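You operate a simulated robot arm through the tools that you are given. There is no shell and no other tool. Be economical: measure what you need, move in short steps, check, and stop when the job is done.

The job below is to be done with a simulated two-armed robot. You get a single attempt, and the scene is never put back.

TASK
Take the lid off the jar with the green lid and lay it down on the top of the low table.

The check looks at the end state, three seconds after you hand in, the way a careful person would. Anything else that was tipped, shoved, dropped, spilled or broken makes it a failure. A push-on lid holds only when it is set on centred and level and pressed home; a screw cap is set on level and turned clockwise until tight.

THE ROBOT
Two 7-joint arms with three-finger grippers on one trunk, on a base that drives. Base frame: it is fixed to the floor where the robot stands at the start and does not move with it; the origin is under the middle of the robot, x ahead of it, y to its left, z up; the surface under the hand at the start is at about z = 50. Readings come in cm, rad, newtons and seconds.
The left shoulder is at the start at [5.8, 15.4, 94.1], the right one opposite. With the tool pointing down near the work surface each hand reaches from about 10 to 62 cm from the robot's upright axis, wherever it stands, measured 20 degrees to its own side. Places, roughly: jar with the green lid (9x9x12 cm) [50, -10, 50]. Payload 2.69 kg a hand.
The TCP of each hand is the grasp point between the finger pads, 2.9 cm short of the fingertips. In the tool frame z runs along the fingers and y along their closing line. Largest opening 12 cm; the body of the gripper starts 7.8 cm behind the TCP.
Orientation is that of the tool frame in the base frame, as a unit quaternion [w, x, y, z]. With the fingers straight down and closing along the base's y, the tool's x points along the base's -x, its y along +y and its z along -z.

THE INTERFACE
- The arms move only by the tool play_rows. It takes "left_commands", "right_commands" or both (then of equal length, played together; a hand with none holds still); each is a list that holds one entry, the list of rows, each a list of 7 numbers: the shift along the tool's x, y, z in units of 25 mm (1.0 is 25 mm), then the turn, a rotation vector about the tool's x, y, z in units of 4 degrees (1.0 is 4 degrees), then the opening in per cent of the stroke, from 0 (shut) to 100 (fully open). In form: [[[tx, ty, tz, ax, ay, az, hand], ...]]. A call has 1 to 20 rows; each row shifts and turns the commanded pose from where the row before left it, along the tool's axes as they then stand. A call with a number of a shift or a turn outside -1 to 1 is refused whole. A row lasts 0.2 s, in which the tool goes at most 5 cm and 0.15 rad; a call with a longer step from one row to the next is refused whole, and so is a gripper value outside its range. Where a pose cannot be reached the arm comes as near as it can. A force on the tool above 40 N (or 10 N above the force at the start of the call, whichever is more), or a blocked arm, ends the call early, and 0.2 s more pass. The fingers move at their own pace and stop on an object; they squeeze with about 30 N. The grip force told is the motor's: it shows also when the fingers shut on nothing. Time passes only in rows, and 0.2 s behind the last, so rows that do not move let the fingers close. It gives the time, the measured TCP pose, the force on the tool (base axes), the opening and the grip force at its end, in the units of the frame above (readings bear some noise), with the torque about the TCP (base axes, N m) and any sound that the robot's microphone picked up.
- Cameras (640 x 400 px; columns grow to the right, rows downward): "scene" is now at [17.39, 0.51, 108.33]; the picture's right is [-0.05, -1.00, 0.00], its down [-0.75, 0.04, -0.66] and it looks along [0.66, -0.03, -0.75] (base axes); focal length 253 px, centre (320, 200). "left" rides on the left gripper at [6.3, 0, -10.4] in its tool frame; the picture's right is [0.00, 1.00, 0.00], its down [-0.83, 0.00, -0.56] and it looks along [-0.56, 0.00, 0.83] (tool axes); focal length 275 px, centre (320, 200). "right" rides on the right gripper at [6.3, 0, -10.4] in its tool frame; the picture's right is [0.00, 1.00, 0.00], its down [-0.83, 0.00, -0.56] and it looks along [-0.56, 0.00, 0.83] (tool axes); focal length 275 px, centre (320, 200). There is no depth. A picture from a camera that has moved, and an enlarged one, comes with that camera's place and axes in the base frame and with its lens. The place of the scene camera against the robot may be out by one fixed shift of up to 2.5 cm in any direction.
- camera(camera): a new picture of that camera. No time passes.
- lift_body(by): slides the trunk up (or, below 0, down) by that many cm; the arms and the scene camera ride with it, the base frame stays. It gives what a move gives, with no picture.
- drive_base(legs): drives the robot by 1 to 6 legs, each [ahead, left, turn to the left] in cm, cm and rad, along the robot's own axes; the way and the turn of a leg run together, so that a leg with both is an arc; at most 150 cm and 3.142 rad a leg. The arms and the cameras ride along, it lands a little off, and it stops where it bumps. It gives what a move gives.
- aim_head(pan, tilt): turns the head with the scene camera to pan (to the left, within 1.396 rad either way) and tilt (down, from -0.506 to 1.204), counted from straight ahead of the robot. It gives what a move gives.
- enlarge(camera, box): a new picture of the part [left, top, right, bottom] of that camera's present view, enlarged. No time passes.
- close_job(): hands the job in; it is judged then, once.

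Go step by step. Nothing tells you exact positions but the pictures and the camera data: compare them with the known pose of the tool, close in by small moves and look again before you grip or let go. The budget is 120 turns and 108 pictures, counting those below and the enlarged ones. Unless the task says otherwise, let go and move clear before handing in, and close with one line.

The tools are called after "Call:" by a JSON object that holds its "api" and its "payload". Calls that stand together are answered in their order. play_rows: Moves the arms, as the interface text tells. Its arguments: {"type":"object","properties":{"left_commands":{"type":"array"},"right_commands":{"type":"array"}},"required":[]} The other tools are called the same way: lift_body (by) slides the trunk up or down; drive_base (legs) drives the base; aim_head (pan, tilt) turns the head that bears the scene camera; camera (camera) takes a picture; enlarge (camera, box) takes an enlarged picture of a part of a camera's view; close_job () hands the job in.

At the start:

```text
clock: 0.0
left_ee_pos: [49.83, 26.16, 77.53]
left_ee_rot: [0.001, 0.0, 1.0, 0.001]
left_contact_force: [-0.3, -0.2, -0.3]
left_moment: [-0.01, -0.03, 0.04]
left_gripper_width: 12.03
left_gripper_force: 0.1
right_ee_pos: [50.6, -24.47, 75.43]
right_ee_rot: [0.0, 0.0, 1.0, 0.0]
right_contact_force: [-0.5, 0.2, 0.1]
right_moment: [0.0, 0.0, -0.03]
right_gripper_width: 11.98
right_gripper_force: 0.0
trunk travel left (down, up): [-31.3, 12.5]
robot x, y, heading: [-0.03, 0.05, -0.001]
head pan, tilt: [-0.047, 0.853]
```

scene: 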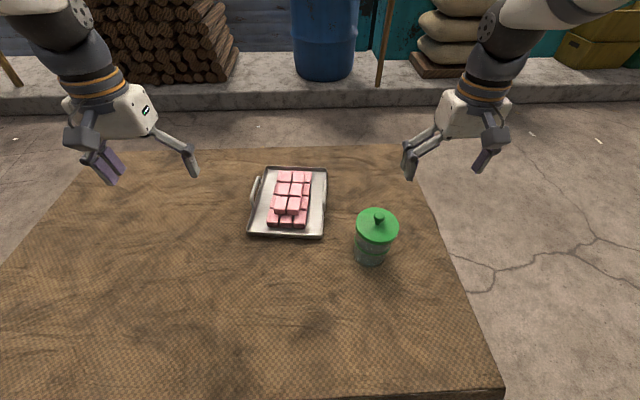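
right: 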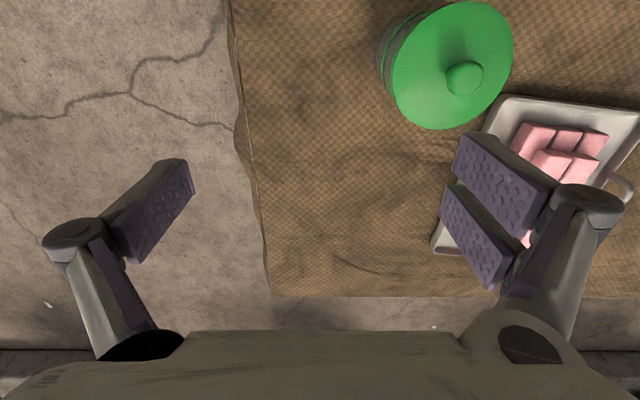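
left: 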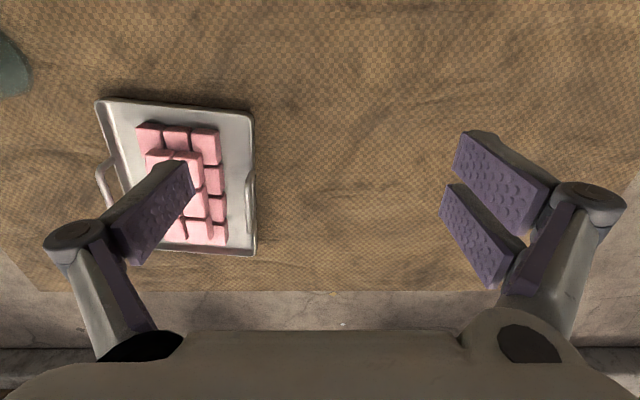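

The jar with the green lid stands on the cloth-covered surface beside a tray. I'll look around first to identify the low table, and enlarge the jar.

Call:
{"api": "enlarge", "payload": {"camera": "scene", "box": [320, 180, 440, 280]}}

Call:
{"api": "aim_head", "payload": {"pan": 1.2, "tilt": 0.6}}

Call:
{"api": "camera", "payload": {"camera": "scene"}}

Call:
{"api": "aim_head", "payload": {"pan": -1.2, "tilt": 0.6}}

Call:
{"api": "camera", "payload": {"camera": "scene"}}

```text
4.00 times, centred on (380, 230) of scene
camera zoom: at [17.39, 0.51, 108.33], right [-0.05, -1.0, 0.0], down [-0.75, 0.04, -0.66], along [0.66, -0.03, -0.75], focal length 1010 px, centre (80, 80)
```

zoom: 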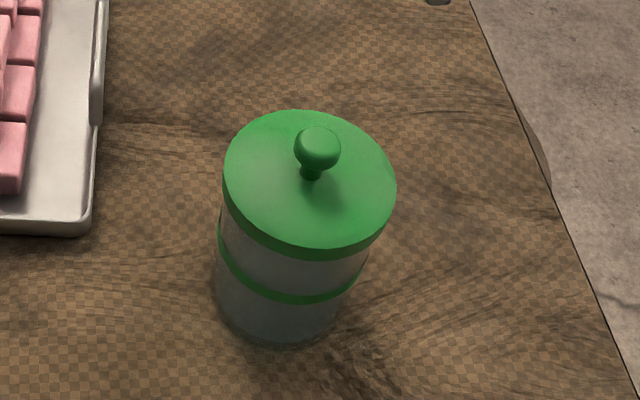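

```text
clock: 1.4
left_ee_pos: [49.71, 26.32, 77.56]
left_ee_rot: [0.0, 0.0, 1.0, 0.001]
left_contact_force: [0.7, 0.6, -0.5]
left_moment: [-0.01, -0.02, 0.0]
left_gripper_width: 12.02
left_gripper_force: 0.0
right_ee_pos: [50.55, -24.66, 75.55]
right_ee_rot: [-0.001, -0.001, 1.0, 0.0]
right_contact_force: [0.3, 0.3, 0.5]
right_moment: [0.02, 0.01, 0.0]
right_gripper_width: 12.0
right_gripper_force: 0.0
trunk travel left (down, up): [-31.3, 12.5]
robot x, y, heading: [0.25, -0.46, -0.003]
head pan, tilt: [1.201, 0.6]
```

```text
103 pictures are left
camera scene: at [12.8, 9.11, 110.45], right [0.93, -0.36, 0.0], down [-0.2, -0.53, -0.82], along [0.3, 0.77, -0.57], focal length 253 px, centre (320, 200)
```

scene: 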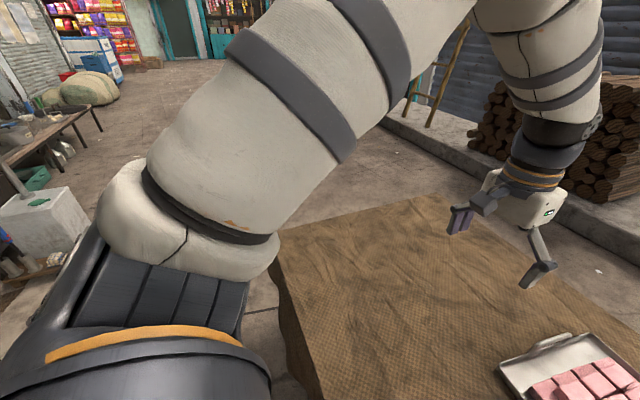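

```text
clock: 3.6
left_ee_pos: [49.79, 26.15, 77.41]
left_ee_rot: [0.0, 0.0, 1.0, 0.0]
left_contact_force: [-0.5, 1.2, 0.8]
left_moment: [0.02, 0.0, 0.02]
left_gripper_width: 12.02
left_gripper_force: 0.0
right_ee_pos: [50.6, -24.44, 75.54]
right_ee_rot: [0.001, 0.0, 1.0, -0.001]
right_contact_force: [-0.8, 0.0, -0.8]
right_moment: [0.0, -0.01, -0.01]
right_gripper_width: 12.0
right_gripper_force: 0.0
trunk travel left (down, up): [-31.3, 12.5]
robot x, y, heading: [-0.16, 0.45, -0.003]
head pan, tilt: [-1.201, 0.6]
```

```text
102 pictures are left
camera scene: at [12.8, -7.37, 110.45], right [-0.93, -0.36, 0.0], down [-0.2, 0.53, -0.83], along [0.3, -0.77, -0.56], focal length 253 px, centre (320, 200)
```

scene: 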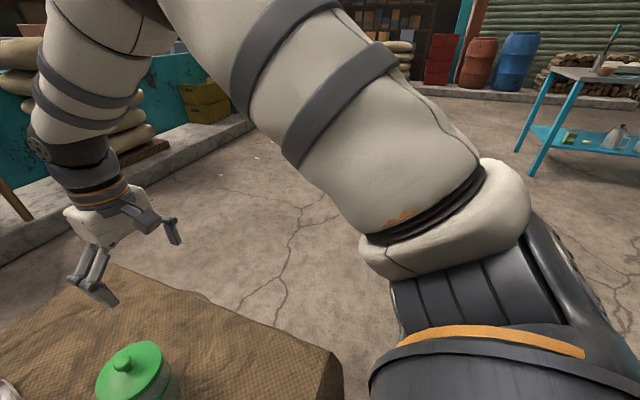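

The cloth-covered table is the low table. My estimate puts the knob near (48.5, -13, ~62). I'll bring the right hand over it at a safe height and look.

Call:
{"api": "play_rows", "payload": {"right_commands": [[[0.14, 0.77, 0, 0, 0, 0, 100], [0.14, 0.77, 0, 0, 0, 0, 100], [0.14, 0.77, 0, 0, 0, 0, 100], [0.14, 0.77, 0, 0, 0, 0, 100], [0.14, 0.77, 0, 0, 0, 0, 100], [0.14, 0.77, 0, 0, 0, 0, 100], [0, 0, 0, 0, 0, 0, 100]]]}}

Call:
{"api": "camera", "payload": {"camera": "right"}}

Call:
{"api": "aim_head", "payload": {"pan": -0.2, "tilt": 0.85}}

Call:
{"api": "camera", "payload": {"camera": "scene"}}

```text
clock: 5.2
left_ee_pos: [49.76, 26.12, 77.57]
left_ee_rot: [0.0, -0.001, 1.0, 0.0]
left_contact_force: [0.9, -0.3, 0.4]
left_moment: [-0.04, -0.03, 0.0]
left_gripper_width: 12.0
left_gripper_force: 0.0
right_ee_pos: [48.64, -13.08, 75.51]
right_ee_rot: [0.001, 0.001, 1.0, 0.0]
right_contact_force: [0.7, 0.4, 0.3]
right_moment: [0.02, -0.02, 0.01]
right_gripper_width: 12.0
right_gripper_force: 0.1
trunk travel left (down, up): [-31.3, 12.5]
robot x, y, heading: [0.04, -0.19, -0.001]
head pan, tilt: [-1.201, 0.6]
```

```text
101 pictures are left
camera right: at [42.23, -12.86, 85.96], right [0.0, 1.0, 0.0], down [0.83, 0.0, 0.56], along [0.56, 0.0, -0.83], focal length 275 px, centre (320, 200)
```

right: 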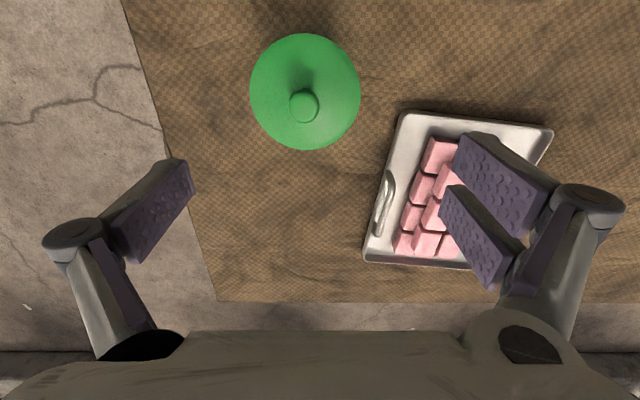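

```text
clock: 6.5
left_ee_pos: [49.77, 26.24, 77.53]
left_ee_rot: [0.0, 0.001, 1.0, 0.0]
left_contact_force: [0.5, 0.4, -1.1]
left_moment: [0.01, -0.01, -0.01]
left_gripper_width: 11.99
left_gripper_force: 0.0
right_ee_pos: [48.61, -12.96, 75.48]
right_ee_rot: [0.001, 0.0, 1.0, 0.0]
right_contact_force: [0.7, -0.5, 0.3]
right_moment: [-0.02, 0.02, 0.03]
right_gripper_width: 12.01
right_gripper_force: 0.0
trunk travel left (down, up): [-31.3, 12.5]
robot x, y, heading: [0.16, 0.15, 0.001]
head pan, tilt: [-0.201, 0.85]
```

```text
100 pictures are left
camera scene: at [17.26, -0.7, 108.36], right [-0.2, -0.98, 0.0], down [-0.74, 0.15, -0.66], along [0.65, -0.13, -0.75], focal length 253 px, centre (320, 200)
```

scene: 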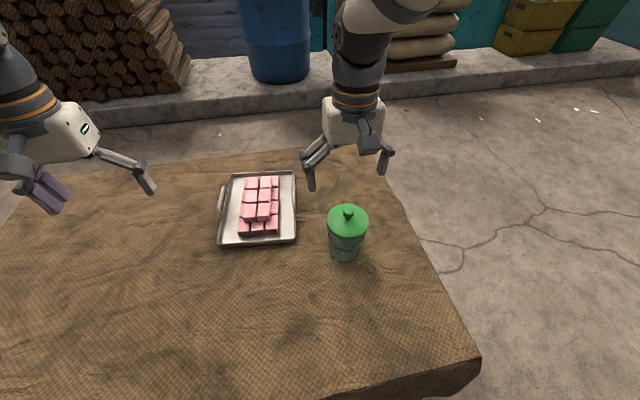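

Triangulated: knob top ≈ (47.9, -14.2, 64.5), lid surface ≈ z 62. I'll centre over it and go down part way.

Call:
{"api": "play_rows", "payload": {"right_commands": [[[0.14, -0.24, 0.5, 0, 0, 0, 100], [0.14, -0.24, 0.5, 0, 0, 0, 100], [0, 0, 0.5, 0, 0, 0, 100], [0, 0, 0.5, 0, 0, 0, 100], [0, 0, 0, 0, 0, 0, 60], [0, 0, 0, 0, 0, 0, 60]]]}}

Call:
{"api": "camera", "payload": {"camera": "right"}}

Call:
{"api": "enlarge", "payload": {"camera": "scene", "box": [280, 150, 440, 270]}}

```text
clock: 7.9
left_ee_pos: [49.89, 26.11, 77.55]
left_ee_rot: [0.0, 0.001, 1.0, 0.001]
left_contact_force: [0.7, -0.5, 0.9]
left_moment: [0.02, 0.02, -0.01]
left_gripper_width: 12.01
left_gripper_force: 0.0
right_ee_pos: [47.87, -14.16, 70.49]
right_ee_rot: [0.0, 0.0, 1.0, -0.001]
right_contact_force: [-0.6, -0.1, -0.3]
right_moment: [0.03, 0.0, -0.02]
right_gripper_width: 7.2
right_gripper_force: 0.1
trunk travel left (down, up): [-31.3, 12.5]
robot x, y, heading: [-0.13, -0.22, -0.003]
head pan, tilt: [-0.201, 0.85]
```

```text
99 pictures are left
camera right: at [41.44, -14.05, 80.93], right [0.0, 1.0, 0.0], down [0.83, 0.0, 0.56], along [0.56, 0.0, -0.83], focal length 275 px, centre (320, 200)
```

right: 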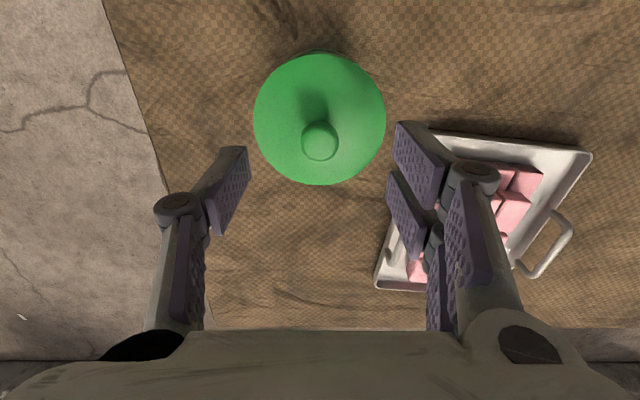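

```text
3.33 times, centred on (360, 210) of scene
camera zoom: at [17.26, -0.69, 108.36], right [-0.2, -0.98, 0.0], down [-0.74, 0.15, -0.66], along [0.65, -0.13, -0.75], focal length 842 px, centre (187, 167)
```

zoom: 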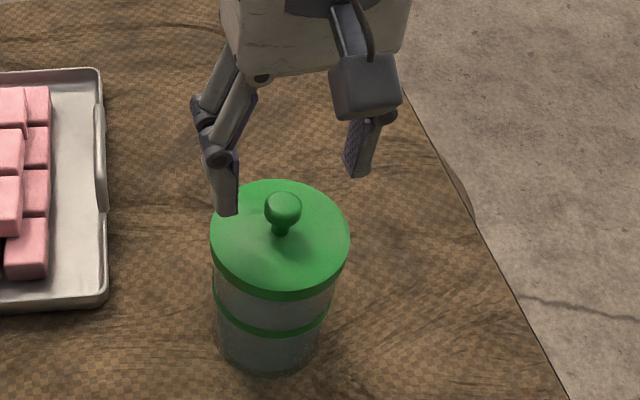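

The knob is centred between the fingers (≈48.0, -14.1, top 64.8). I'll descend so the tips stay just above the lid, then check.

Call:
{"api": "play_rows", "payload": {"right_commands": [[[0, 0, 0.5, 0, 0, 0, 60], [0, 0, 0.5, 0, 0, 0, 60], [0, 0, 0.5, 0, 0, 0, 60], [0, 0, 0.4, 0, 0, 0, 50], [0, 0, 0, 0, 0, 0, 50]]]}}

Call:
{"api": "camera", "payload": {"camera": "right"}}

Call:
{"api": "enlarge", "payload": {"camera": "scene", "box": [280, 150, 440, 270]}}

```text
clock: 9.1
left_ee_pos: [49.81, 26.16, 77.63]
left_ee_rot: [0.0, -0.001, 1.0, 0.0]
left_contact_force: [0.0, 0.5, -0.3]
left_moment: [-0.02, 0.02, 0.0]
left_gripper_width: 12.01
left_gripper_force: 0.1
right_ee_pos: [47.93, -14.2, 65.67]
right_ee_rot: [0.001, 0.001, 1.0, 0.0]
right_contact_force: [-0.2, 0.3, -0.2]
right_moment: [0.0, -0.02, 0.02]
right_gripper_width: 6.02
right_gripper_force: 0.0
trunk travel left (down, up): [-31.3, 12.5]
robot x, y, heading: [0.1, 0.01, -0.0]
head pan, tilt: [-0.201, 0.85]
```

```text
97 pictures are left
camera right: at [41.44, -14.03, 76.22], right [0.0, 1.0, 0.0], down [0.83, 0.0, 0.56], along [0.56, 0.0, -0.83], focal length 275 px, centre (320, 200)
```

right: 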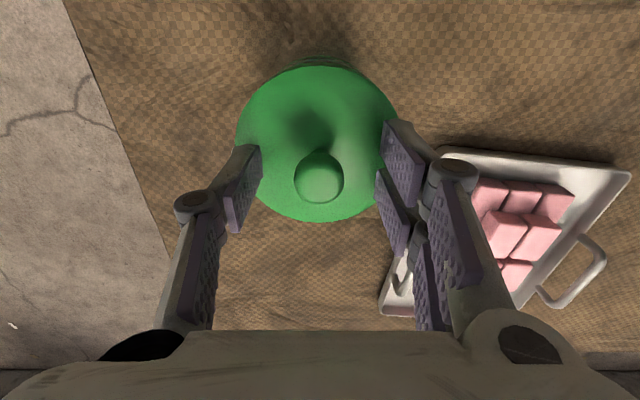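

```text
3.33 times, centred on (360, 210) of scene
camera zoom: at [17.26, -0.69, 108.36], right [-0.2, -0.98, 0.0], down [-0.74, 0.15, -0.66], along [0.65, -0.13, -0.75], focal length 842 px, centre (187, 167)
```

zoom: 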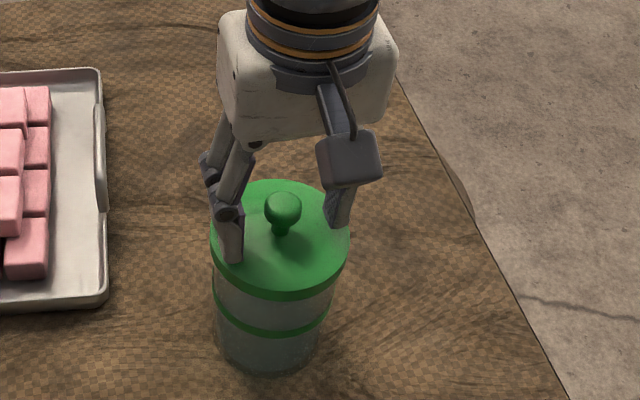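

Knob is centred at the tips, just above the lid. Closing gently on it.

Call:
{"api": "play_rows", "payload": {"right_commands": [[[0, 0, 0.0, 0, 0, 0, 30], [0, 0, 0, 0, 0, 0, 15], [0, 0, 0, 0, 0, 0, 0], [0, 0, 0, 0, 0, 0, 0], [0, 0, 0, 0, 0, 0, 0]]]}}

Call:
{"api": "camera", "payload": {"camera": "right"}}

Call:
{"api": "enlarge", "payload": {"camera": "scene", "box": [280, 150, 440, 270]}}

```text
clock: 10.3
left_ee_pos: [49.77, 26.2, 77.59]
left_ee_rot: [0.0, 0.0, 1.0, 0.0]
left_contact_force: [-0.4, 0.5, 0.3]
left_moment: [0.01, 0.01, 0.01]
left_gripper_width: 12.01
left_gripper_force: 0.0
right_ee_pos: [47.83, -13.99, 65.78]
right_ee_rot: [0.0, 0.0, 1.0, 0.0]
right_contact_force: [0.3, 0.5, -1.5]
right_moment: [0.01, 0.01, 0.03]
right_gripper_width: 2.09
right_gripper_force: 29.6
trunk travel left (down, up): [-31.3, 12.5]
robot x, y, heading: [-0.3, -0.18, 0.004]
head pan, tilt: [-0.201, 0.85]
```

```text
95 pictures are left
camera right: at [41.44, -14.04, 76.22], right [0.0, 1.0, 0.0], down [0.83, 0.0, 0.56], along [0.56, 0.0, -0.83], focal length 275 px, centre (320, 200)
```

right: 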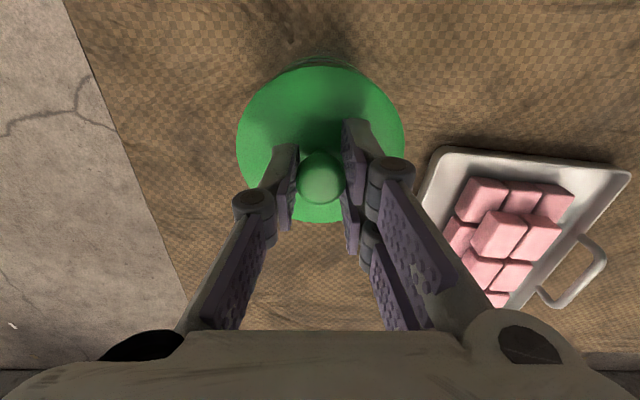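

```text
3.33 times, centred on (360, 210) of scene
camera zoom: at [17.27, -0.69, 108.36], right [-0.2, -0.98, 0.0], down [-0.74, 0.15, -0.66], along [0.65, -0.13, -0.75], focal length 842 px, centre (187, 167)
```

zoom: 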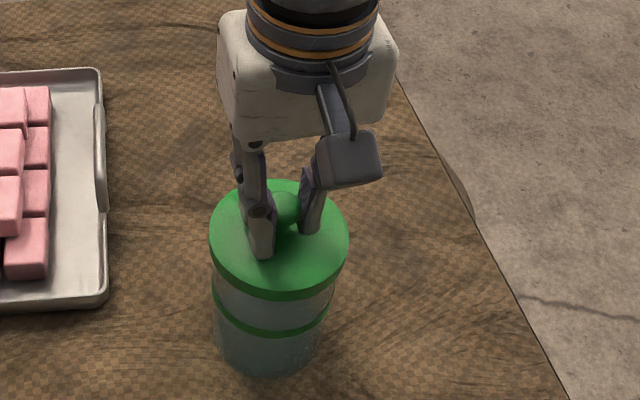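

Knob held (2.1 cm, 30 N). I'll test with a tiny 3 mm lift to feel whether the lid comes off freely.

Call:
{"api": "play_rows", "payload": {"right_commands": [[[0, 0, -0.04, 0, 0, 0, 0], [0, 0, -0.04, 0, 0, 0, 0], [0, 0, -0.04, 0, 0, 0, 0], [0, 0, 0, 0, 0, 0, 0]]]}}

Call:
{"api": "enlarge", "payload": {"camera": "scene", "box": [280, 150, 440, 270]}}

```text
clock: 11.3
left_ee_pos: [49.8, 26.19, 77.57]
left_ee_rot: [0.001, 0.0, 1.0, 0.0]
left_contact_force: [0.4, 0.4, 1.0]
left_moment: [0.0, -0.01, -0.02]
left_gripper_width: 12.02
left_gripper_force: 0.1
right_ee_pos: [47.91, -14.31, 66.07]
right_ee_rot: [0.001, 0.0, 1.0, 0.0]
right_contact_force: [-0.4, -0.6, -1.8]
right_moment: [0.0, 0.01, 0.01]
right_gripper_width: 2.09
right_gripper_force: 29.8
trunk travel left (down, up): [-31.3, 12.5]
robot x, y, heading: [0.04, 0.03, -0.002]
head pan, tilt: [-0.201, 0.85]
```

```text
3.33 times, centred on (360, 210) of scene
camera zoom: at [17.27, -0.69, 108.36], right [-0.2, -0.98, 0.0], down [-0.74, 0.15, -0.66], along [0.65, -0.13, -0.75], focal length 842 px, centre (187, 167)
```

zoom: 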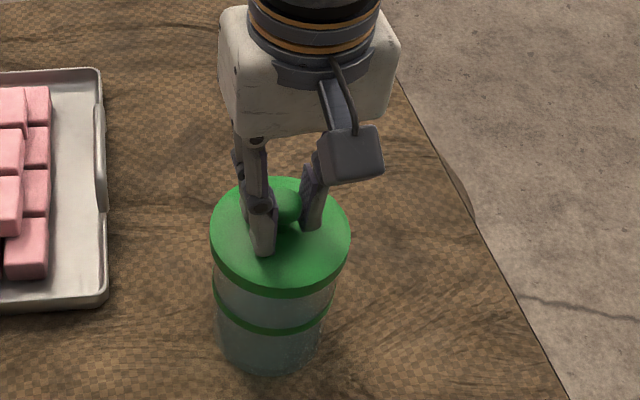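

The lid rises with under 2 N, apparently loose while the jar's band stays put. I'll raise another 6 mm and check.

Call:
{"api": "play_rows", "payload": {"right_commands": [[[0, 0, -0.06, 0, 0, 0, 0], [0, 0, -0.06, 0, 0, 0, 0], [0, 0, -0.06, 0, 0, 0, 0], [0, 0, -0.06, 0, 0, 0, 0], [0, 0, 0, 0, 0, 0, 0]]]}}

Call:
{"api": "enlarge", "payload": {"camera": "scene", "box": [280, 150, 440, 270]}}

```text
clock: 12.5
left_ee_pos: [49.77, 26.15, 77.6]
left_ee_rot: [0.0, 0.0, 1.0, 0.0]
left_contact_force: [-0.2, 0.0, -0.2]
left_moment: [0.0, -0.02, -0.02]
left_gripper_width: 11.99
left_gripper_force: 0.1
right_ee_pos: [47.89, -14.16, 66.69]
right_ee_rot: [0.0, 0.0, 1.0, 0.0]
right_contact_force: [-0.1, 0.3, -1.1]
right_moment: [0.02, 0.0, 0.01]
right_gripper_width: 2.09
right_gripper_force: 29.2
trunk travel left (down, up): [-31.3, 12.5]
robot x, y, heading: [0.09, 0.26, 0.002]
head pan, tilt: [-0.201, 0.85]
```

```text
3.33 times, centred on (360, 210) of scene
camera zoom: at [17.27, -0.69, 108.36], right [-0.2, -0.98, 0.0], down [-0.74, 0.15, -0.66], along [0.65, -0.13, -0.75], focal length 842 px, centre (187, 167)
```

zoom: 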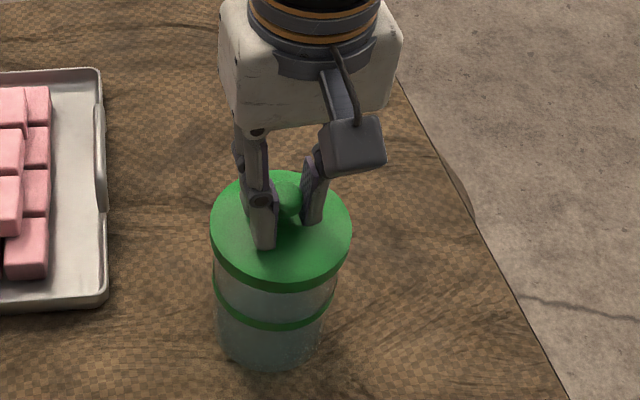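

The band and base also moved up, so the jar is coming along with the lid: the lid is retained. I'll set it back down, keep holding the knob, and bring the left hand in to hold the jar body; the left hand moves to a staging spot and yaws.

Call:
{"api": "play_rows", "payload": {"right_commands": [[[0, 0, 0.06, 0, 0, 0, 0], [0, 0, 0.06, 0, 0, 0, 0], [0, 0, 0.06, 0, 0, 0, 0], [0, 0, 0.06, 0, 0, 0, 0], [0, 0, 0.06, 0, 0, 0, 0], [0, 0, 0.06, 0, 0, 0, 0], [0, 0, 0, 0, 0, 0, 0]]]}}

Call:
{"api": "enlarge", "payload": {"camera": "scene", "box": [280, 150, 440, 270]}}

Call:
{"api": "play_rows", "payload": {"left_commands": [[[0.787, -0.813, 0.173, 0, 0, 0, 100], [0.787, -0.813, 0.173, 0, 0, 0, 100], [0.787, -0.813, 0.173, 0, 0, 0, 100], [0.787, -0.813, 0.173, 0, 0, 0, 100], [0.787, -0.813, 0.173, 0, 0, 0, 100], [0.787, -0.813, 0.173, 0, 0, 0, 100], [0, 0, 0, 0, 0, 0.9375, 100], [0, 0, 0, 0, 0, 0.9375, 100], [0, 0, 0, 0, 0, 0.9375, 100], [0, 0, 0, 0, 0, 0.9375, 100], [0, 0, 0, 0, 0, 0.9375, 100], [0, 0, 0, 0, 0, 0.9375, 100], [0, 0, 0, 0, 0, 0.9375, 100], [0, 0, 0, 0, 0, 0.9375, 100], [0, 0, 0, 0, 0, 0.9375, 100], [0, 0, 0, 0, 0, 0.9375, 100], [0, 0, 0, 0, 0, 0.9375, 100], [0, 0, 0, 0, 0, 0.9375, 100]]]}}

Call:
{"api": "camera", "payload": {"camera": "scene"}}

```text
clock: 14.1
left_ee_pos: [49.64, 26.1, 77.57]
left_ee_rot: [0.0, 0.0, 1.0, 0.001]
left_contact_force: [-0.7, 0.4, -0.1]
left_moment: [0.01, 0.03, -0.03]
left_gripper_width: 12.0
left_gripper_force: 0.0
right_ee_pos: [47.81, -14.12, 65.82]
right_ee_rot: [0.001, 0.001, 1.0, 0.0]
right_contact_force: [-0.9, -1.9, 6.4]
right_moment: [-0.04, 0.03, -0.02]
right_gripper_width: 2.13
right_gripper_force: 30.4
trunk travel left (down, up): [-31.3, 12.5]
robot x, y, heading: [0.07, -0.1, 0.002]
head pan, tilt: [-0.201, 0.85]
```

```text
3.33 times, centred on (360, 210) of scene
camera zoom: at [17.22, -0.7, 108.37], right [-0.2, -0.98, 0.0], down [-0.74, 0.15, -0.66], along [0.65, -0.13, -0.75], focal length 842 px, centre (187, 167)
```

zoom: 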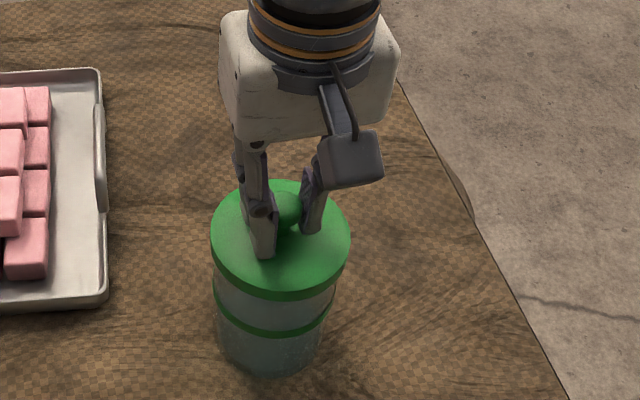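

```text
clock: 17.9
left_ee_pos: [42.54, 15.88, 70.67]
left_ee_rot: [0.0, 0.383, 0.924, 0.0]
left_contact_force: [0.2, 0.6, -0.7]
left_moment: [0.01, -0.02, 0.01]
left_gripper_width: 11.97
left_gripper_force: 0.1
left hand out of reach, approached as far as the arm can: row 3, 4, 5, 6
right_ee_pos: [47.79, -14.3, 65.63]
right_ee_rot: [0.0, -0.001, 1.0, -0.001]
right_contact_force: [3.0, -0.5, 9.3]
right_moment: [-0.02, -0.04, 0.01]
right_gripper_width: 2.09
right_gripper_force: 29.9
trunk travel left (down, up): [-31.3, 12.5]
robot x, y, heading: [0.11, 0.15, 0.003]
head pan, tilt: [-0.201, 0.85]
```

```text
90 pictures are left
camera scene: at [17.23, -0.68, 108.37], right [-0.2, -0.98, 0.0], down [-0.74, 0.15, -0.66], along [0.65, -0.13, -0.75], focal length 253 px, centre (320, 200)
```

scene: 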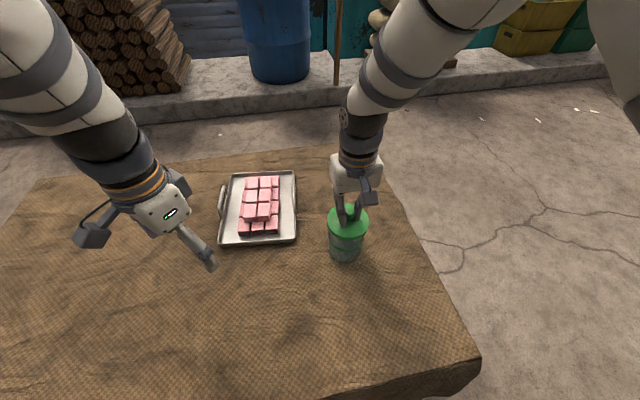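

The jar is back down (pressing lightly; I'll relieve 1 mm). Left hand stopped short of the staging spot but is fine; now pitch it up toward the jar.

Call:
{"api": "play_rows", "payload": {"left_commands": [[[0, 0, 0, 0, -0.982, 0, 100], [0, 0, 0, 0, -0.982, 0, 100], [0, 0, 0, 0, -0.982, 0, 100], [0, 0, 0, 0, -0.982, 0, 100], [0, 0, 0, 0, -0.982, 0, 100], [0, 0, 0, 0, -0.982, 0, 100], [0, 0, 0, 0, -0.982, 0, 100], [0, 0, 0, 0, -0.982, 0, 100], [0, 0, 0, 0, -0.982, 0, 100], [0, 0, 0, 0, -0.982, 0, 100], [0, 0, 0, 0, -0.982, 0, 100], [0, 0, 0, 0, -0.982, 0, 100], [0, 0, 0, 0, -0.982, 0, 100], [0, 0, 0, 0, -0.982, 0, 100]]], "right_commands": [[[0, 0, -0.03, 0, 0, 0, 0], [0, 0, 0, 0, 0, 0, 0], [0, 0, 0, 0, 0, 0, 0], [0, 0, 0, 0, 0, 0, 0], [0, 0, 0, 0, 0, 0, 0], [0, 0, 0, 0, 0, 0, 0], [0, 0, 0, 0, 0, 0, 0], [0, 0, 0, 0, 0, 0, 0], [0, 0, 0, 0, 0, 0, 0], [0, 0, 0, 0, 0, 0, 0], [0, 0, 0, 0, 0, 0, 0], [0, 0, 0, 0, 0, 0, 0], [0, 0, 0, 0, 0, 0, 0], [0, 0, 0, 0, 0, 0, 0]]]}}

Call:
{"api": "camera", "payload": {"camera": "scene"}}

Call:
{"api": "camera", "payload": {"camera": "left"}}

```text
clock: 20.9
left_ee_pos: [43.0, 15.98, 70.11]
left_ee_rot: [0.427, 0.339, 0.819, -0.177]
left_contact_force: [0.2, 0.7, -0.7]
left_moment: [0.0, -0.01, 0.0]
left_gripper_width: 11.99
left_gripper_force: 0.0
left hand out of reach, approached as far as the arm can: row 1, 3
right_ee_pos: [47.67, -14.21, 65.68]
right_ee_rot: [0.0, 0.0, 1.0, 0.0]
right_contact_force: [-1.1, -0.3, -1.1]
right_moment: [0.02, -0.01, -0.01]
right_gripper_width: 2.06
right_gripper_force: 30.3
trunk travel left (down, up): [-31.3, 12.5]
robot x, y, heading: [0.02, -0.29, 0.006]
head pan, tilt: [-0.201, 0.85]
```

```text
89 pictures are left
camera scene: at [17.28, -0.7, 108.36], right [-0.2, -0.98, 0.0], down [-0.74, 0.15, -0.66], along [0.65, -0.13, -0.75], focal length 253 px, centre (320, 200)
```

scene: 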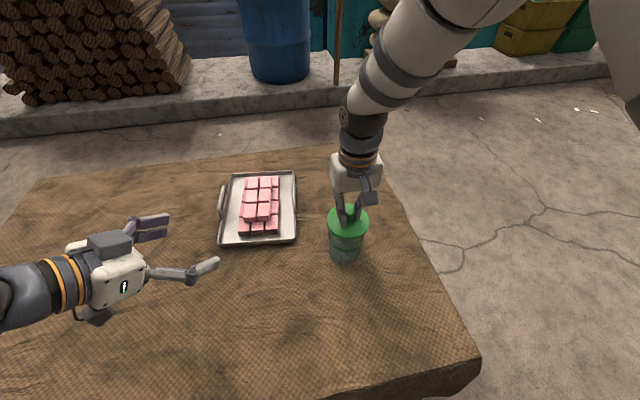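

```text
88 pictures are left
camera left: at [34.4, 24.56, 70.91], right [0.71, 0.71, 0.0], down [0.01, -0.02, 1.0], along [0.71, -0.71, -0.02], focal length 275 px, centre (320, 200)
```

left: 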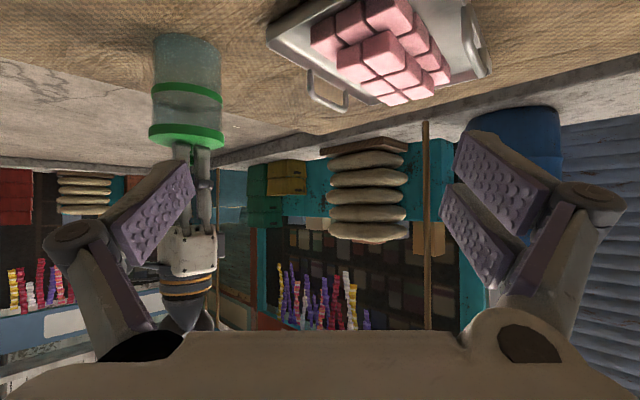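

Left hand is oriented as planned and the jar appears just where expected (48, -14.1). I'll check the gripper's top-side parts for clearance.

Call:
{"api": "enlarge", "payload": {"camera": "scene", "box": [40, 190, 240, 340]}}

Call:
{"api": "camera", "payload": {"camera": "right"}}

```text
2.67 times, centred on (140, 265) of scene
camera zoom: at [17.28, -0.7, 108.36], right [-0.2, -0.98, 0.0], down [-0.74, 0.15, -0.66], along [0.65, -0.13, -0.75], focal length 674 px, centre (800, 27)
```

zoom: 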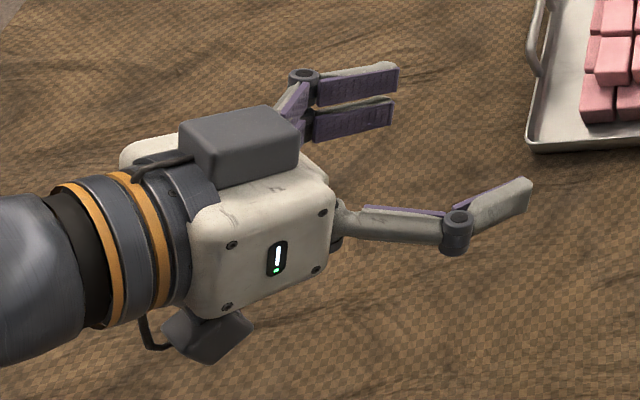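

```text
86 pictures are left
camera right: at [41.4, -14.12, 76.23], right [0.0, 1.0, 0.0], down [0.83, 0.0, 0.56], along [0.56, 0.0, -0.83], focal length 275 px, centre (320, 200)
```

right: 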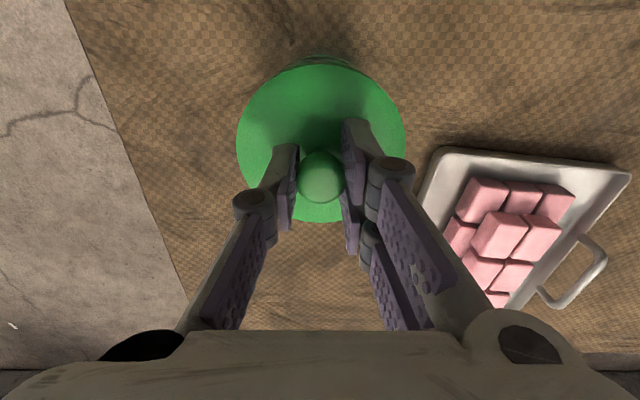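

Clearances work with the 35° slope if the TCP stops about 1.6 cm short of the jar axis. Moving the left hand to the staging point on its approach line.

Call:
{"api": "play_rows", "payload": {"left_commands": [[[-0.11, -0.89, 0.69, 0, 0, 0, 100], [-0.11, -0.89, 0.69, 0, 0, 0, 100], [-0.11, -0.89, 0.69, 0, 0, 0, 100], [-0.11, -0.89, 0.69, 0, 0, 0, 100], [-0.11, -0.89, 0.69, 0, 0, 0, 100], [-0.11, -0.89, 0.69, 0, 0, 0, 100], [-0.11, -0.89, 0.69, 0, 0, 0, 100], [-0.11, -0.89, 0.69, 0, 0, 0, 100], [0, 0, 0, 0, 0, 0, 100]]]}}

Call:
{"api": "camera", "payload": {"camera": "scene"}}

Call:
{"api": "camera", "payload": {"camera": "left"}}

```text
clock: 22.9
left_ee_pos: [45.54, -1.34, 67.92]
left_ee_rot: [0.424, 0.339, 0.821, -0.18]
left_contact_force: [-0.2, 0.9, 0.0]
left_moment: [0.01, 0.03, 0.02]
left_gripper_width: 12.03
left_gripper_force: 0.1
left hand out of reach, approached as far as the arm can: row 4, 5, 6, 7, 8
right_ee_pos: [47.8, -14.17, 65.76]
right_ee_rot: [-0.001, 0.0, 1.0, 0.0]
right_contact_force: [0.1, -0.1, -2.2]
right_moment: [-0.01, 0.0, -0.02]
right_gripper_width: 2.1
right_gripper_force: 29.9
trunk travel left (down, up): [-31.3, 12.5]
robot x, y, heading: [-0.2, 0.11, 0.0]
head pan, tilt: [-0.201, 0.85]
```

```text
85 pictures are left
camera scene: at [17.27, -0.69, 108.36], right [-0.2, -0.98, 0.0], down [-0.74, 0.15, -0.66], along [0.65, -0.13, -0.75], focal length 253 px, centre (320, 200)
```

scene: 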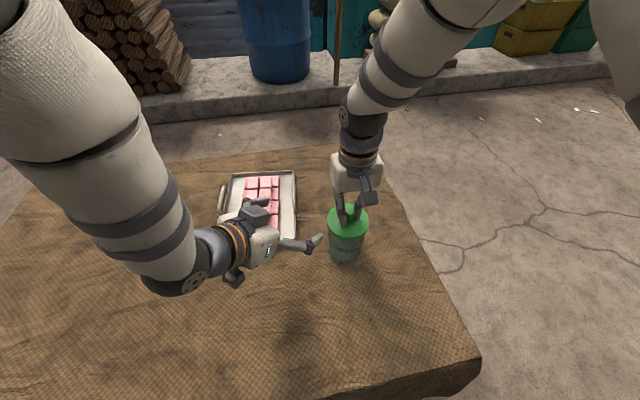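

```text
84 pictures are left
camera left: at [37.0, 7.23, 68.75], right [0.71, 0.7, 0.0], down [0.02, -0.01, 1.0], along [0.7, -0.71, -0.02], focal length 275 px, centre (320, 200)
```

left: 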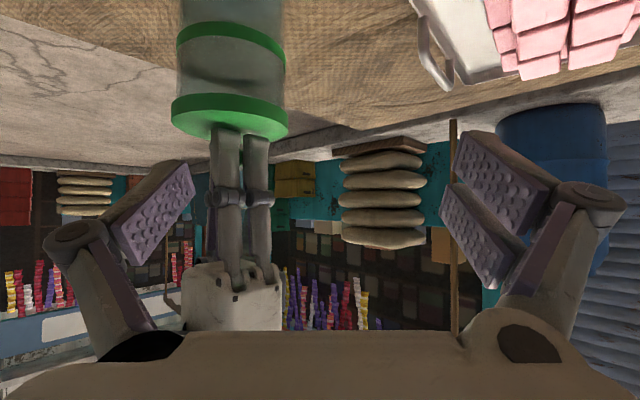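

The far-back staging point is too folded for the arm; a closer one on the same line (41.6, -7.8, 61.7) should be reachable and still clear of the jar.

Call:
{"api": "play_rows", "payload": {"left_commands": [[[0.322, -0.588, 0.404, 0, 0, 0, 100], [0.322, -0.588, 0.404, 0, 0, 0, 100], [0.322, -0.588, 0.404, 0, 0, 0, 100], [0.322, -0.588, 0.404, 0, 0, 0, 100], [0.322, -0.588, 0.404, 0, 0, 0, 100], [0, 0, 0, 0, 0, 0, 100]]]}}

Call:
{"api": "camera", "payload": {"camera": "scene"}}

Call:
{"api": "camera", "payload": {"camera": "left"}}

```text
clock: 24.3
left_ee_pos: [47.89, -2.54, 65.65]
left_ee_rot: [0.425, 0.339, 0.82, -0.181]
left_contact_force: [0.0, -0.8, -1.3]
left_moment: [-0.02, 0.01, -0.02]
left_gripper_width: 11.99
left_gripper_force: 0.0
left hand out of reach, approached as far as the arm can: row 1, 2, 3, 4, 5
right_ee_pos: [47.76, -14.12, 65.88]
right_ee_rot: [0.0, 0.0, 1.0, 0.0]
right_contact_force: [0.1, -0.2, -1.0]
right_moment: [0.03, 0.0, 0.01]
right_gripper_width: 2.09
right_gripper_force: 29.8
trunk travel left (down, up): [-31.3, 12.5]
robot x, y, heading: [-0.02, -0.15, 0.001]
head pan, tilt: [-0.201, 0.85]
```

```text
83 pictures are left
camera scene: at [17.27, -0.69, 108.36], right [-0.2, -0.98, 0.0], down [-0.74, 0.15, -0.66], along [0.65, -0.13, -0.75], focal length 253 px, centre (320, 200)
```

scene: 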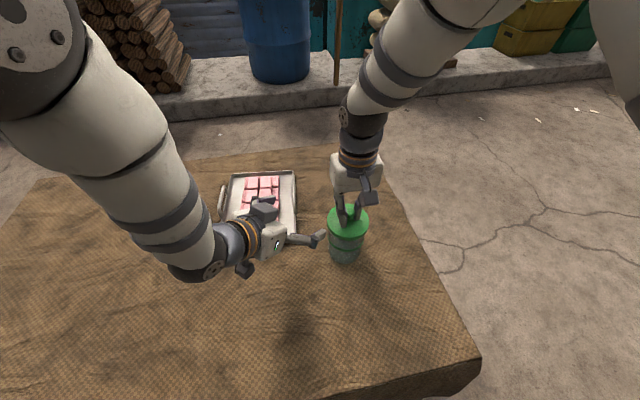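

```text
82 pictures are left
camera left: at [39.31, 6.08, 66.45], right [0.71, 0.7, 0.0], down [0.02, -0.01, 1.0], along [0.7, -0.71, -0.02], focal length 275 px, centre (320, 200)
```

left: 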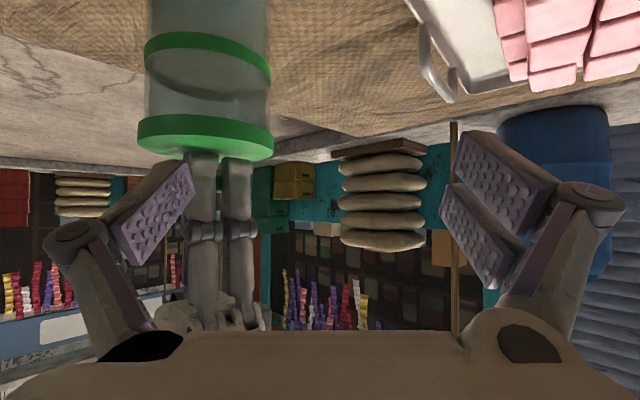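

The left arm can't fold enough for this approach. Better: swap roles (right hand holds the jar from its natural side, left lifts the lid from above) after re-positioning the base. First retreat the left, release the knob and raise the right.

Call:
{"api": "play_rows", "payload": {"left_commands": [[[0, 0.565, -0.69, 0, 0, 0, 100], [0, 0.565, -0.69, 0, 0, 0, 100], [0, 0.565, -0.69, 0, 0, 0, 100], [0, 0.565, -0.69, 0, 0, 0, 100], [0, 0.565, -0.69, 0, 0, 0, 100], [0, 0.565, -0.69, 0, 0, 0, 100]]]}}

Call:
{"api": "play_rows", "payload": {"right_commands": [[[0, 0, 0, 0, 0, 0, 20], [0, 0, 0, 0, 0, 0, 35], [0, 0, 0, 0, 0, 0, 50], [0, 0, 0, 0, 0, 0, 50]]]}}

Call:
{"api": "camera", "payload": {"camera": "right"}}

Call:
{"api": "camera", "payload": {"camera": "scene"}}

```text
clock: 25.7
left_ee_pos: [47.91, 9.45, 71.51]
left_ee_rot: [0.427, 0.34, 0.819, -0.177]
left_contact_force: [-0.1, 0.1, -0.1]
left_moment: [0.01, -0.04, 0.01]
left_gripper_width: 12.0
left_gripper_force: 0.0
right_ee_pos: [47.76, -14.24, 65.88]
right_ee_rot: [0.0, 0.0, 1.0, -0.001]
right_contact_force: [0.2, 0.7, -1.6]
right_moment: [0.01, -0.01, -0.01]
right_gripper_width: 2.07
right_gripper_force: 29.6
trunk travel left (down, up): [-31.3, 12.5]
robot x, y, heading: [-0.18, -0.05, 0.002]
head pan, tilt: [-0.201, 0.85]
```

```text
clock: 26.7
left_ee_pos: [48.1, 9.32, 71.64]
left_ee_rot: [0.426, 0.339, 0.82, -0.177]
left_contact_force: [0.6, 0.6, 0.3]
left_moment: [-0.01, -0.02, 0.01]
left_gripper_width: 12.03
left_gripper_force: 0.0
right_ee_pos: [47.84, -14.16, 65.85]
right_ee_rot: [0.0, 0.0, 1.0, 0.0]
right_contact_force: [0.0, -0.2, 0.4]
right_moment: [-0.05, -0.02, 0.01]
right_gripper_width: 6.01
right_gripper_force: 0.0
trunk travel left (down, up): [-31.3, 12.5]
robot x, y, heading: [0.03, 0.13, -0.004]
head pan, tilt: [-0.201, 0.85]
```

```text
81 pictures are left
camera right: at [41.39, -14.11, 76.24], right [0.0, 1.0, 0.0], down [0.83, 0.0, 0.56], along [0.56, 0.0, -0.83], focal length 275 px, centre (320, 200)
```

right: 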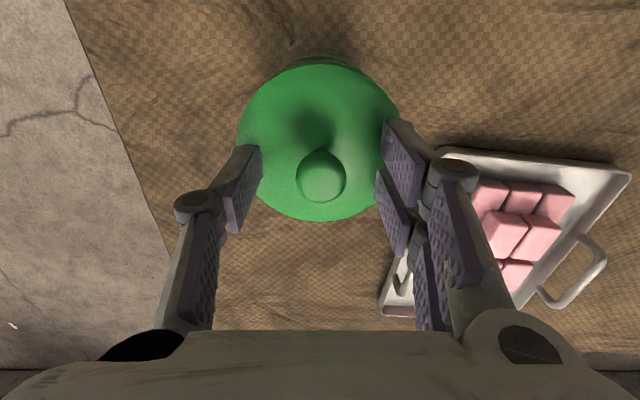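

```text
80 pictures are left
camera scene: at [17.26, -0.69, 108.36], right [-0.2, -0.98, 0.0], down [-0.74, 0.15, -0.66], along [0.65, -0.13, -0.75], focal length 253 px, centre (320, 200)
```

scene: 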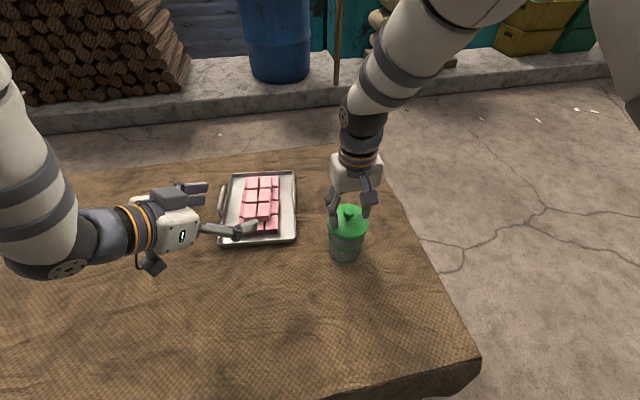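

Jar is standing as before. Raise the right hand and turn the left back to pointing down.

Call:
{"api": "play_rows", "payload": {"left_commands": [[[0, 0, 0, 0, 0.982, 0, 100], [0, 0, 0, 0, 0.982, 0, 100], [0, 0, 0, 0, 0.982, 0, 100], [0, 0, 0, 0, 0.982, 0, 100], [0, 0, 0, 0, 0.982, 0, 100], [0, 0, 0, 0, 0.982, 0, 100], [0, 0, 0, 0, 0.982, 0, 100], [0, 0, 0, 0, 0.982, 0, 100], [0, 0, 0, 0, 0.982, 0, 100], [0, 0, 0, 0, 0.982, 0, 100], [0, 0, 0, 0, 0.982, 0, 100], [0, 0, 0, 0, 0.982, 0, 100], [0, 0, 0, 0, 0.982, 0, 100], [0, 0, 0, 0, 0.982, 0, 100]]], "right_commands": [[[0, 0, -0.6, 0, 0, 0, 50], [0, 0, -0.6, 0, 0, 0, 50], [0, 0, -0.6, 0, 0, 0, 50], [0, 0, -0.6, 0, 0, 0, 50], [0, 0, -0.6, 0, 0, 0, 50], [0, 0, -0.6, 0, 0, 0, 50], [0, 0, -0.6, 0, 0, 0, 50], [0, 0, -0.6, 0, 0, 0, 50], [0, 0, 0, 0, 0, 0, 100], [0, 0, 0, 0, 0, 0, 100], [0, 0, 0, 0, 0, 0, 100], [0, 0, 0, 0, 0, 0, 100], [0, 0, 0, 0, 0, 0, 100], [0, 0, 0, 0, 0, 0, 100]]]}}

Call:
{"api": "play_rows", "payload": {"left_commands": [[[0, 0, 0, 0, 0, -0.9375, 100], [0, 0, 0, 0, 0, -0.9375, 100], [0, 0, 0, 0, 0, -0.9375, 100], [0, 0, 0, 0, 0, -0.9375, 100], [0, 0, 0, 0, 0, -0.9375, 100], [0, 0, 0, 0, 0, -0.9375, 100], [0, 0, 0, 0, 0, -0.9375, 100], [0, 0, 0, 0, 0, -0.9375, 100], [0, 0, 0, 0, 0, -0.9375, 100], [0, 0, 0, 0, 0, -0.9375, 100], [0, 0, 0, 0, 0, -0.9375, 100], [0, 0, 0, 0, 0, -0.9375, 100]]]}}

Call:
{"api": "camera", "payload": {"camera": "scene"}}

```text
clock: 29.7
left_ee_pos: [47.97, 9.46, 71.51]
left_ee_rot: [-0.002, 0.383, 0.924, 0.001]
left_contact_force: [-0.3, -0.9, 0.4]
left_moment: [0.02, 0.01, 0.04]
left_gripper_width: 12.01
left_gripper_force: 0.0
right_ee_pos: [47.85, -14.3, 77.81]
right_ee_rot: [0.0, 0.0, 1.0, 0.0]
right_contact_force: [0.7, -0.4, 0.1]
right_moment: [0.01, -0.01, -0.04]
right_gripper_width: 12.01
right_gripper_force: 0.1
trunk travel left (down, up): [-31.3, 12.5]
robot x, y, heading: [0.27, -0.13, -0.002]
head pan, tilt: [-0.201, 0.85]
```

```text
clock: 32.3
left_ee_pos: [47.98, 9.46, 71.54]
left_ee_rot: [0.0, -0.001, 1.0, 0.0]
left_contact_force: [0.0, 0.1, -0.2]
left_moment: [0.04, 0.0, 0.01]
left_gripper_width: 12.01
left_gripper_force: 0.1
right_ee_pos: [47.82, -14.19, 77.9]
right_ee_rot: [-0.001, 0.0, 1.0, 0.0]
right_contact_force: [-0.5, -0.1, -0.2]
right_moment: [-0.03, -0.05, 0.02]
right_gripper_width: 12.02
right_gripper_force: 0.0
trunk travel left (down, up): [-31.3, 12.5]
robot x, y, heading: [0.13, -0.09, -0.003]
head pan, tilt: [-0.201, 0.85]
```

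```text
79 pictures are left
camera scene: at [17.26, -0.69, 108.36], right [-0.2, -0.98, 0.0], down [-0.74, 0.15, -0.66], along [0.65, -0.13, -0.75], focal length 253 px, centre (320, 200)
```

scene: 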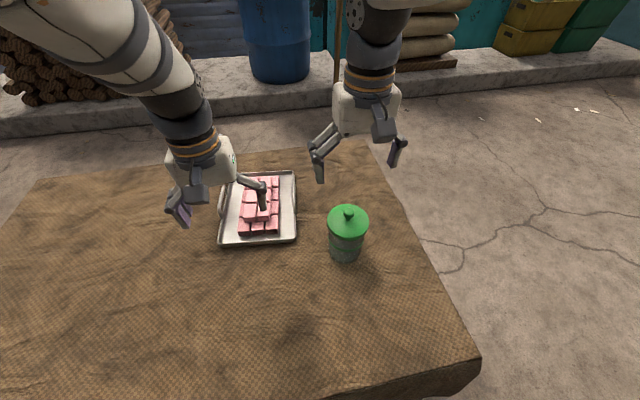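

Now reposition the base: 6 cm back, then 12 cm right, hands high and clear.

Call:
{"api": "drive_base", "payload": {"legs": [[-6, 0, 0], [0, -12, 0]]}}

Call:
{"api": "aim_head", "payload": {"pan": 0, "tilt": 0.85}}

Call:
{"api": "camera", "payload": {"camera": "scene"}}

Call:
{"api": "camera", "payload": {"camera": "right"}}

Call:
{"api": "camera", "payload": {"camera": "left"}}

```text
clock: 34.5
left_ee_pos: [41.98, -2.57, 71.52]
left_ee_rot: [0.001, 0.0, 1.0, 0.0]
left_contact_force: [-0.4, 0.4, -0.3]
left_moment: [0.0, 0.01, -0.01]
left_gripper_width: 11.97
left_gripper_force: 0.0
right_ee_pos: [41.99, -26.23, 77.7]
right_ee_rot: [0.0, 0.0, 1.0, 0.0]
right_contact_force: [-0.4, -0.6, 0.7]
right_moment: [0.02, -0.02, 0.0]
right_gripper_width: 12.03
right_gripper_force: 0.0
trunk travel left (down, up): [-31.3, 12.5]
robot x, y, heading: [-6.07, -11.92, 0.001]
head pan, tilt: [-0.201, 0.85]
```

```text
clock: 35.2
left_ee_pos: [41.95, -2.64, 71.44]
left_ee_rot: [0.001, 0.0, 1.0, 0.0]
left_contact_force: [0.1, -0.4, 0.4]
left_moment: [0.01, 0.01, -0.02]
left_gripper_width: 12.01
left_gripper_force: 0.0
right_ee_pos: [41.99, -26.29, 77.82]
right_ee_rot: [0.0, 0.001, 1.0, 0.0]
right_contact_force: [-1.2, -0.1, 0.3]
right_moment: [0.01, 0.01, 0.02]
right_gripper_width: 11.99
right_gripper_force: 0.0
trunk travel left (down, up): [-31.3, 12.5]
robot x, y, heading: [-6.09, -12.12, -0.001]
head pan, tilt: [0.0, 0.85]
```

```text
78 pictures are left
camera scene: at [11.54, -11.2, 108.56], right [-0.01, -1.0, 0.0], down [-0.73, 0.01, -0.68], along [0.68, -0.01, -0.73], focal length 253 px, centre (320, 200)
```

scene: 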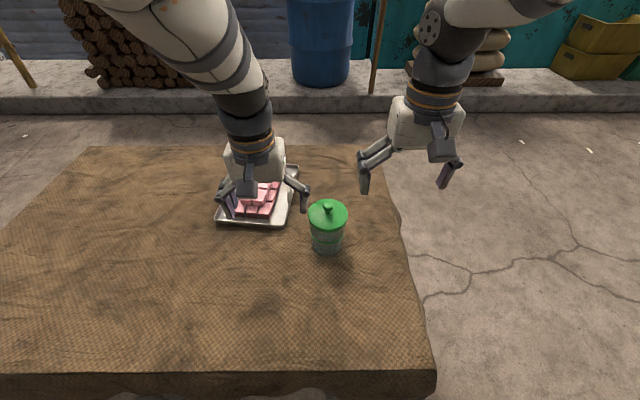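

```text
77 pictures are left
camera right: at [35.46, -26.13, 88.27], right [-0.01, 1.0, 0.0], down [0.83, 0.0, 0.56], along [0.56, 0.0, -0.83], focal length 275 px, centre (320, 200)
```

right: 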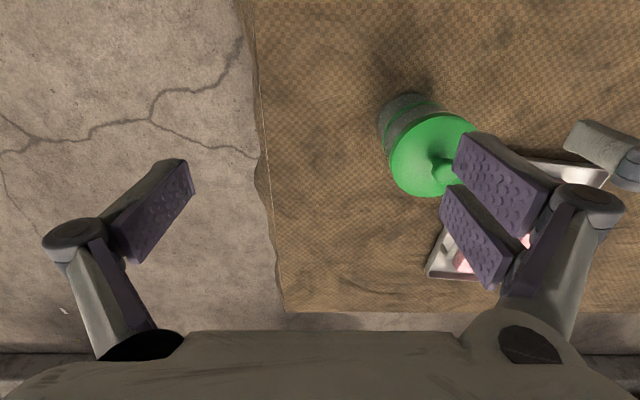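

```text
76 pictures are left
camera left: at [35.68, -2.61, 81.9], right [0.0, 1.0, 0.0], down [0.83, 0.0, 0.56], along [0.56, 0.0, -0.83], focal length 275 px, centre (320, 200)
```

left: 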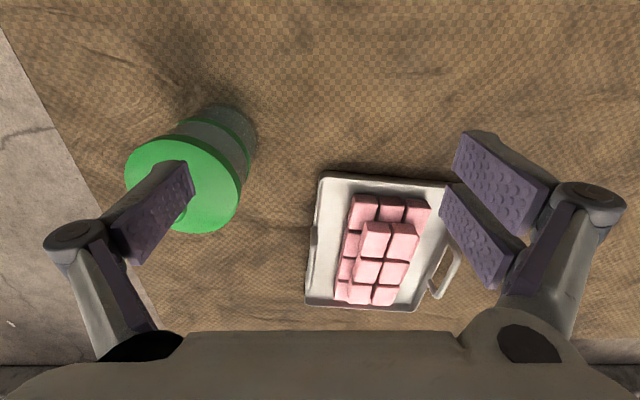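

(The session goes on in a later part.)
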